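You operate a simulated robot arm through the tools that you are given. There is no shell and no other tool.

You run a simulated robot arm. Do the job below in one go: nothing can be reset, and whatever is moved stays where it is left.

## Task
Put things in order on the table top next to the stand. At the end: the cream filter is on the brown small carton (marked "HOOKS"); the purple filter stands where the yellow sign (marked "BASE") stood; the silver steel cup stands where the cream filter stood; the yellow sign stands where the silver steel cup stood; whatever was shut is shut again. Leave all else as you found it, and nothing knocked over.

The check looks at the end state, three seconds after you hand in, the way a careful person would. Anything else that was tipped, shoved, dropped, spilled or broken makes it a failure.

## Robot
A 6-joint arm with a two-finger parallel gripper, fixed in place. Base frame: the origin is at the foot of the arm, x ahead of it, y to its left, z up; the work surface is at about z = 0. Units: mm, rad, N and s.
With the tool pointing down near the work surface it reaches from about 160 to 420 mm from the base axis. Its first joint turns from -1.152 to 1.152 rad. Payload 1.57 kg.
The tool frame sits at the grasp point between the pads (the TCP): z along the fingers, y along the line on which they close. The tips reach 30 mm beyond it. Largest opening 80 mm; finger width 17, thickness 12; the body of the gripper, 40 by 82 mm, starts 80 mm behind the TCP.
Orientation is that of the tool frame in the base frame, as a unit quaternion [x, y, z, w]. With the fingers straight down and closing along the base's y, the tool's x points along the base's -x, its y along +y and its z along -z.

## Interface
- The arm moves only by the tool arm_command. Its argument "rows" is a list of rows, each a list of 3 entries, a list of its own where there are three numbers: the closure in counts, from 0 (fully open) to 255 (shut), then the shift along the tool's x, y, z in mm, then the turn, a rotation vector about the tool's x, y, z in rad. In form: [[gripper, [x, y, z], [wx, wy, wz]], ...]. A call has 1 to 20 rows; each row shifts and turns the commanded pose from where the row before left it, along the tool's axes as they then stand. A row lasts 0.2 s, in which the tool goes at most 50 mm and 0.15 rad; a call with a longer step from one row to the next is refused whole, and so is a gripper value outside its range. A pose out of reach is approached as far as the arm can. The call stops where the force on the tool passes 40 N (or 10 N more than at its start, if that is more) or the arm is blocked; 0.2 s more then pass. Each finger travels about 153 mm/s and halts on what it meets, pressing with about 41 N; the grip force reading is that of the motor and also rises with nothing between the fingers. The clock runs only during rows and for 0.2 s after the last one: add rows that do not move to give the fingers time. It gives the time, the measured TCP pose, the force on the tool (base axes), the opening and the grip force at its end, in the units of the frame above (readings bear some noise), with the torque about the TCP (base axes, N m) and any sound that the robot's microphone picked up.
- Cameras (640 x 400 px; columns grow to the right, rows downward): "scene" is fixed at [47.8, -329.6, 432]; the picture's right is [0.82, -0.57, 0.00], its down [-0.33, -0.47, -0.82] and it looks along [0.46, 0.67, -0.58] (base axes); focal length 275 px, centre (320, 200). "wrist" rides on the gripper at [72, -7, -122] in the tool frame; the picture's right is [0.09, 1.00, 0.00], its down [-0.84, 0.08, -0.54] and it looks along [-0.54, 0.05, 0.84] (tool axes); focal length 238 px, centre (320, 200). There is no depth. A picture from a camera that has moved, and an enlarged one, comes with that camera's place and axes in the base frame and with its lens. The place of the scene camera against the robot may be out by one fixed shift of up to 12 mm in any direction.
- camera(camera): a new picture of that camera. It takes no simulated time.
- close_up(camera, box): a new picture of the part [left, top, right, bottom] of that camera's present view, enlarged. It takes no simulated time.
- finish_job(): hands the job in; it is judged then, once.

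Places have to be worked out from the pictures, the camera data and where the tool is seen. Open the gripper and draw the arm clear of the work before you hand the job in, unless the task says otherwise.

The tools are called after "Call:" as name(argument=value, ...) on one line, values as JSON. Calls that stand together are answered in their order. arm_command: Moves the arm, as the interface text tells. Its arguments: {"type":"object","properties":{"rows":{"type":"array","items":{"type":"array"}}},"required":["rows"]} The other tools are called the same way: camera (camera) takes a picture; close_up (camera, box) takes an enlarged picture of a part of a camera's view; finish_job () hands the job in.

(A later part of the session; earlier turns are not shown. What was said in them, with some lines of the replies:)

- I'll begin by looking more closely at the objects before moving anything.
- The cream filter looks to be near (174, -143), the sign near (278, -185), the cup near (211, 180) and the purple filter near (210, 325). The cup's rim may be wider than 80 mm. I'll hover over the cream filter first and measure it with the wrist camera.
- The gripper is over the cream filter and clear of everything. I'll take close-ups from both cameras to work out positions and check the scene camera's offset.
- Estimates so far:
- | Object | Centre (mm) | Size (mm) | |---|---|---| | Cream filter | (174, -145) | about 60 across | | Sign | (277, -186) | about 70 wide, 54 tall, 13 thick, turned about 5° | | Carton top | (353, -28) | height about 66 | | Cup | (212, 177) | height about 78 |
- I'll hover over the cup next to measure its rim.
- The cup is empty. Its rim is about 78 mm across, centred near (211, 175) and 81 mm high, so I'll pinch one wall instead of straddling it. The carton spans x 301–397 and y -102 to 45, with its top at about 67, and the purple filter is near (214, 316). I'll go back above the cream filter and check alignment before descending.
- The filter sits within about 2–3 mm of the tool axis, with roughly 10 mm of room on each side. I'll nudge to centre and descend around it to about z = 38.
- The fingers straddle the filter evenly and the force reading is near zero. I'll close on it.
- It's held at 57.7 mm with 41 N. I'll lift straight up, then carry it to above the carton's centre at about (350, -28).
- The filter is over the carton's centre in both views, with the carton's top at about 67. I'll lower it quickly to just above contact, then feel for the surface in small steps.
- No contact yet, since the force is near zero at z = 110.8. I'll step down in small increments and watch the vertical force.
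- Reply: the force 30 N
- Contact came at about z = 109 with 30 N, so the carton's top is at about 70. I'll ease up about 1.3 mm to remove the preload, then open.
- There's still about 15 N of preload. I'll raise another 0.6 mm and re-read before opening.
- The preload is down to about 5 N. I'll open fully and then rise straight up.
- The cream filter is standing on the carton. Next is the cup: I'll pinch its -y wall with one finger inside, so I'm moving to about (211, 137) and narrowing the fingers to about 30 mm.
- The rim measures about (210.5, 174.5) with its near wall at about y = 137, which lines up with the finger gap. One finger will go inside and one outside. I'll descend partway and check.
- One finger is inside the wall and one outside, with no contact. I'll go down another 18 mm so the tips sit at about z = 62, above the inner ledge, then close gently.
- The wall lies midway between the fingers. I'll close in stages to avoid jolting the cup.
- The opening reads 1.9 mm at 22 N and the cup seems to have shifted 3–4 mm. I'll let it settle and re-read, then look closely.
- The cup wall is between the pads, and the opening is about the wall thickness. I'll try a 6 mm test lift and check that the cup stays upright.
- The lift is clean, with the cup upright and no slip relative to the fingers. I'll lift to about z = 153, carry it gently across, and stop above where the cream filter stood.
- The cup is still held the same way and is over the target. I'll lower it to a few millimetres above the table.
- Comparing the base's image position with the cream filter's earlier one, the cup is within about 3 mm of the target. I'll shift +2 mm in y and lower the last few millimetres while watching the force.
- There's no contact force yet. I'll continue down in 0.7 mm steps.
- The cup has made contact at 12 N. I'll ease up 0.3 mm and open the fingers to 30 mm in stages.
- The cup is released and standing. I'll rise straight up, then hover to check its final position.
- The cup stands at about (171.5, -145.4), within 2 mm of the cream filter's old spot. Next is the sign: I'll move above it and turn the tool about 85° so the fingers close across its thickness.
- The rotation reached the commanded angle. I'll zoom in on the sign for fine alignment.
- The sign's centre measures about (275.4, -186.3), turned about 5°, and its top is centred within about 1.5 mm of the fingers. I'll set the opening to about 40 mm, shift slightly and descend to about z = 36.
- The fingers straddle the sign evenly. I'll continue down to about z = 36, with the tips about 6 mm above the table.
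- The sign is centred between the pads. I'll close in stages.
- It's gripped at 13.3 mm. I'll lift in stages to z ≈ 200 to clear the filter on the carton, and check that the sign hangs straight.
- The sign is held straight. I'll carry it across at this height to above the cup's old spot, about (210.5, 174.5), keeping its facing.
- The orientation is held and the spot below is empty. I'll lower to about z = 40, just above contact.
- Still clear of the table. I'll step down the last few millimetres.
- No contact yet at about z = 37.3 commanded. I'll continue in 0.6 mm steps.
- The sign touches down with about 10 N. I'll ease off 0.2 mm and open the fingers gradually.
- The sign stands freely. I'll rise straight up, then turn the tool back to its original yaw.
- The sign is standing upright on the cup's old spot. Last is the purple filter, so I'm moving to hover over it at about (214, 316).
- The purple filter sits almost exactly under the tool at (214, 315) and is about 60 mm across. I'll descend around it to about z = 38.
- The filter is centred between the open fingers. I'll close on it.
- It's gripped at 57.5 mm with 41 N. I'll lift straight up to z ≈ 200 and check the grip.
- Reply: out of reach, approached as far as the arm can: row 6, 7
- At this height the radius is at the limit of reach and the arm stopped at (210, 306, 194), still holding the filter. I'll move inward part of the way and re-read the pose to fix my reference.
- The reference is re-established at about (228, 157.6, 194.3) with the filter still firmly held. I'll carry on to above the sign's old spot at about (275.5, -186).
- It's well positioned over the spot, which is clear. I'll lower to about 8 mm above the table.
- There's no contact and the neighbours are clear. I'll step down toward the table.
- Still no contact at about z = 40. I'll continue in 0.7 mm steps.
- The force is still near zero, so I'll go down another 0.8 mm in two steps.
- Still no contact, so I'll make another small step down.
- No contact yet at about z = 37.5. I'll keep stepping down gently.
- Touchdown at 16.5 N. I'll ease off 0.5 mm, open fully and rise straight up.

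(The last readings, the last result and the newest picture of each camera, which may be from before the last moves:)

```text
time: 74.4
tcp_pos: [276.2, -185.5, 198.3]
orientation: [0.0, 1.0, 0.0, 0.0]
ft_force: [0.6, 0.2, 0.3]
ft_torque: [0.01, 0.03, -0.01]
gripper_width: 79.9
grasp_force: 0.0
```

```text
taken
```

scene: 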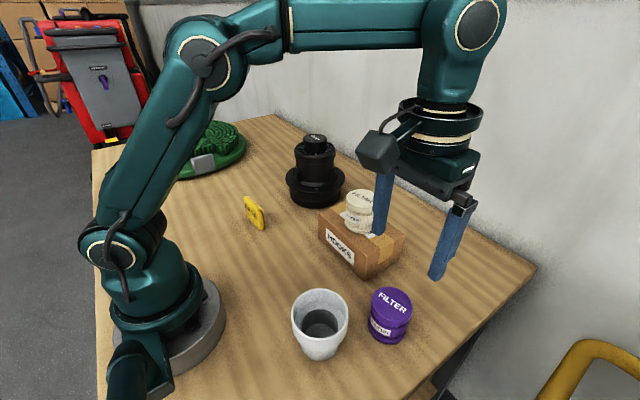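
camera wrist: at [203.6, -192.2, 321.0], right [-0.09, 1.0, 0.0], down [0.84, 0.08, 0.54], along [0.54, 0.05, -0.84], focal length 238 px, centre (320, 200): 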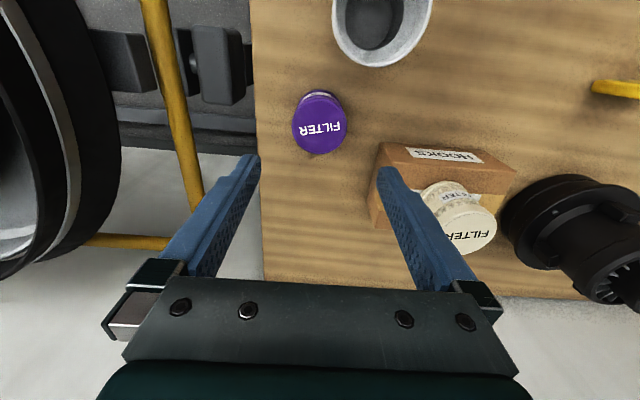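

All four pieces are placed. I'll raise the arm and draw it back to the starting pose, then check everything.

Call:
arm_command(rows=[[0, [0, 0, -36], [0, 0, 0]], [0, [0, 30, 0], [0, 0, 0]], [0, [0, 38, 0], [0, 0, 0]], [0, [0, 38, 0], [0, 0, 0]], [0, [0, 38, 0], [0, 0, 0]], [0, [0, 38, 0], [0, 0, 0]], [0, [0, 37, 0], [0, 0, 0]], [0, [0, 0, 0], [0, 0, 0]]])

Call:
camera(camera="scene")

Call:
camera(camera="wrist")

Call:
close_up(camera="scene", box=[270, 180, 450, 370])

Call:
close_up(camera="scene", box=[140, 110, 360, 250])

```text
time: 76.2
tcp_pos: [275.3, 32.9, 232.8]
orientation: [0.0, 1.0, 0.0, 0.0]
ft_force: [0.6, -0.6, -0.3]
ft_torque: [-0.01, -0.01, 0.01]
gripper_width: 79.9
grasp_force: 0.1
```

```text
taken
```

scene: 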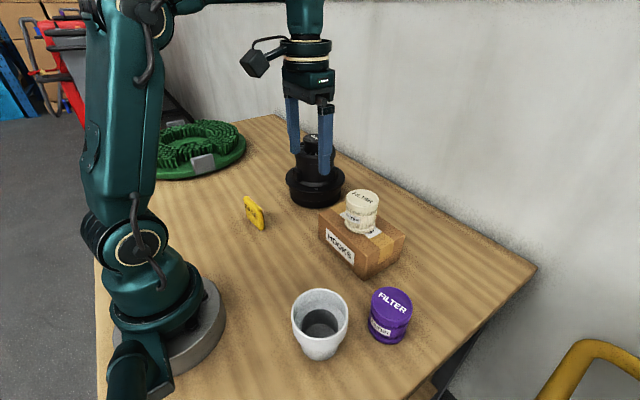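

```text
taken
camera wrist: at [202.9, 26.0, 355.2], right [-0.09, 1.0, 0.0], down [0.84, 0.08, 0.54], along [0.54, 0.05, -0.84], focal length 238 px, centre (320, 200)
```

wrist: 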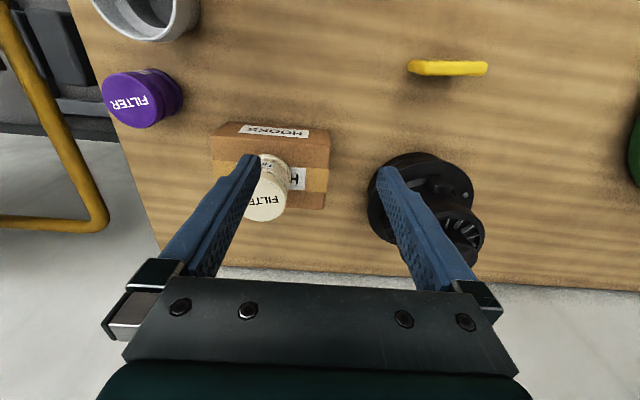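

```text
2.11 times, centred on (360, 275) of scene
camera zoom: at [47.8, -329.6, 432.0], right [0.82, -0.57, 0.0], down [-0.33, -0.47, -0.82], along [0.46, 0.67, -0.58], focal length 580 px, centre (236, 42)
```

zoom: 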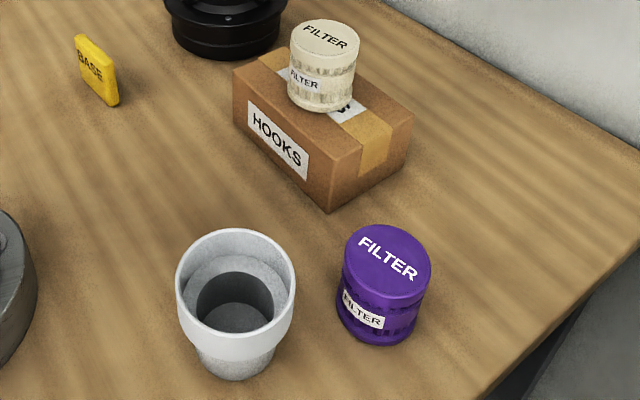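

```text
2.86 times, centred on (250, 180) of scene
camera zoom: at [47.8, -329.6, 432.0], right [0.82, -0.57, 0.0], down [-0.33, -0.47, -0.82], along [0.46, 0.67, -0.58], focal length 787 px, centre (520, 257)
```

zoom: 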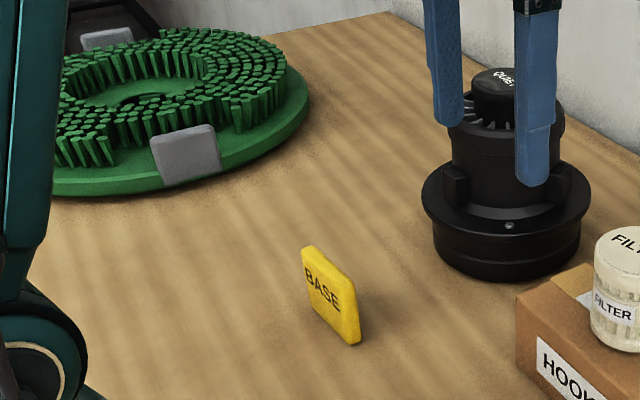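

Final check against the first pictures:

- **Cream filter:** stands on the carton.
- **Purple filter:** its base matches the sign's old base position in the scene view.
- **Cup:** within about 2 mm of the cream filter's old spot.
- **Sign:** upright, within about 4 mm of the cup's old spot.
- **Carton, black unit and green disc:** look unmoved.

The gripper is open and clear of the work, so I'm handing in.

Call:
finish_job()

```text
The job is handed in.
```

All four pieces are where you asked, everything is upright, and the job has been handed in. I haven't seen the result of the check itself.

- **Cream filter:** it stands near the middle of the "HOOKS" carton.
- **Silver steel cup:** it stands where the cream filter stood, within about 2 mm by the wrist camera. It was empty when I moved it.
- **Yellow sign:** it stands where the cup stood, within about 4 mm, and still faces the same way.
- **Purple filter:** it stands where the sign stood, and its base lines up with the sign's old position in the scene picture.

The carton stayed taped shut throughout and I opened nothing else. The carton, the black "QUIET" unit and the green disc look unmoved compared with the first pictures. The gripper is open and the arm is back near its starting pose.
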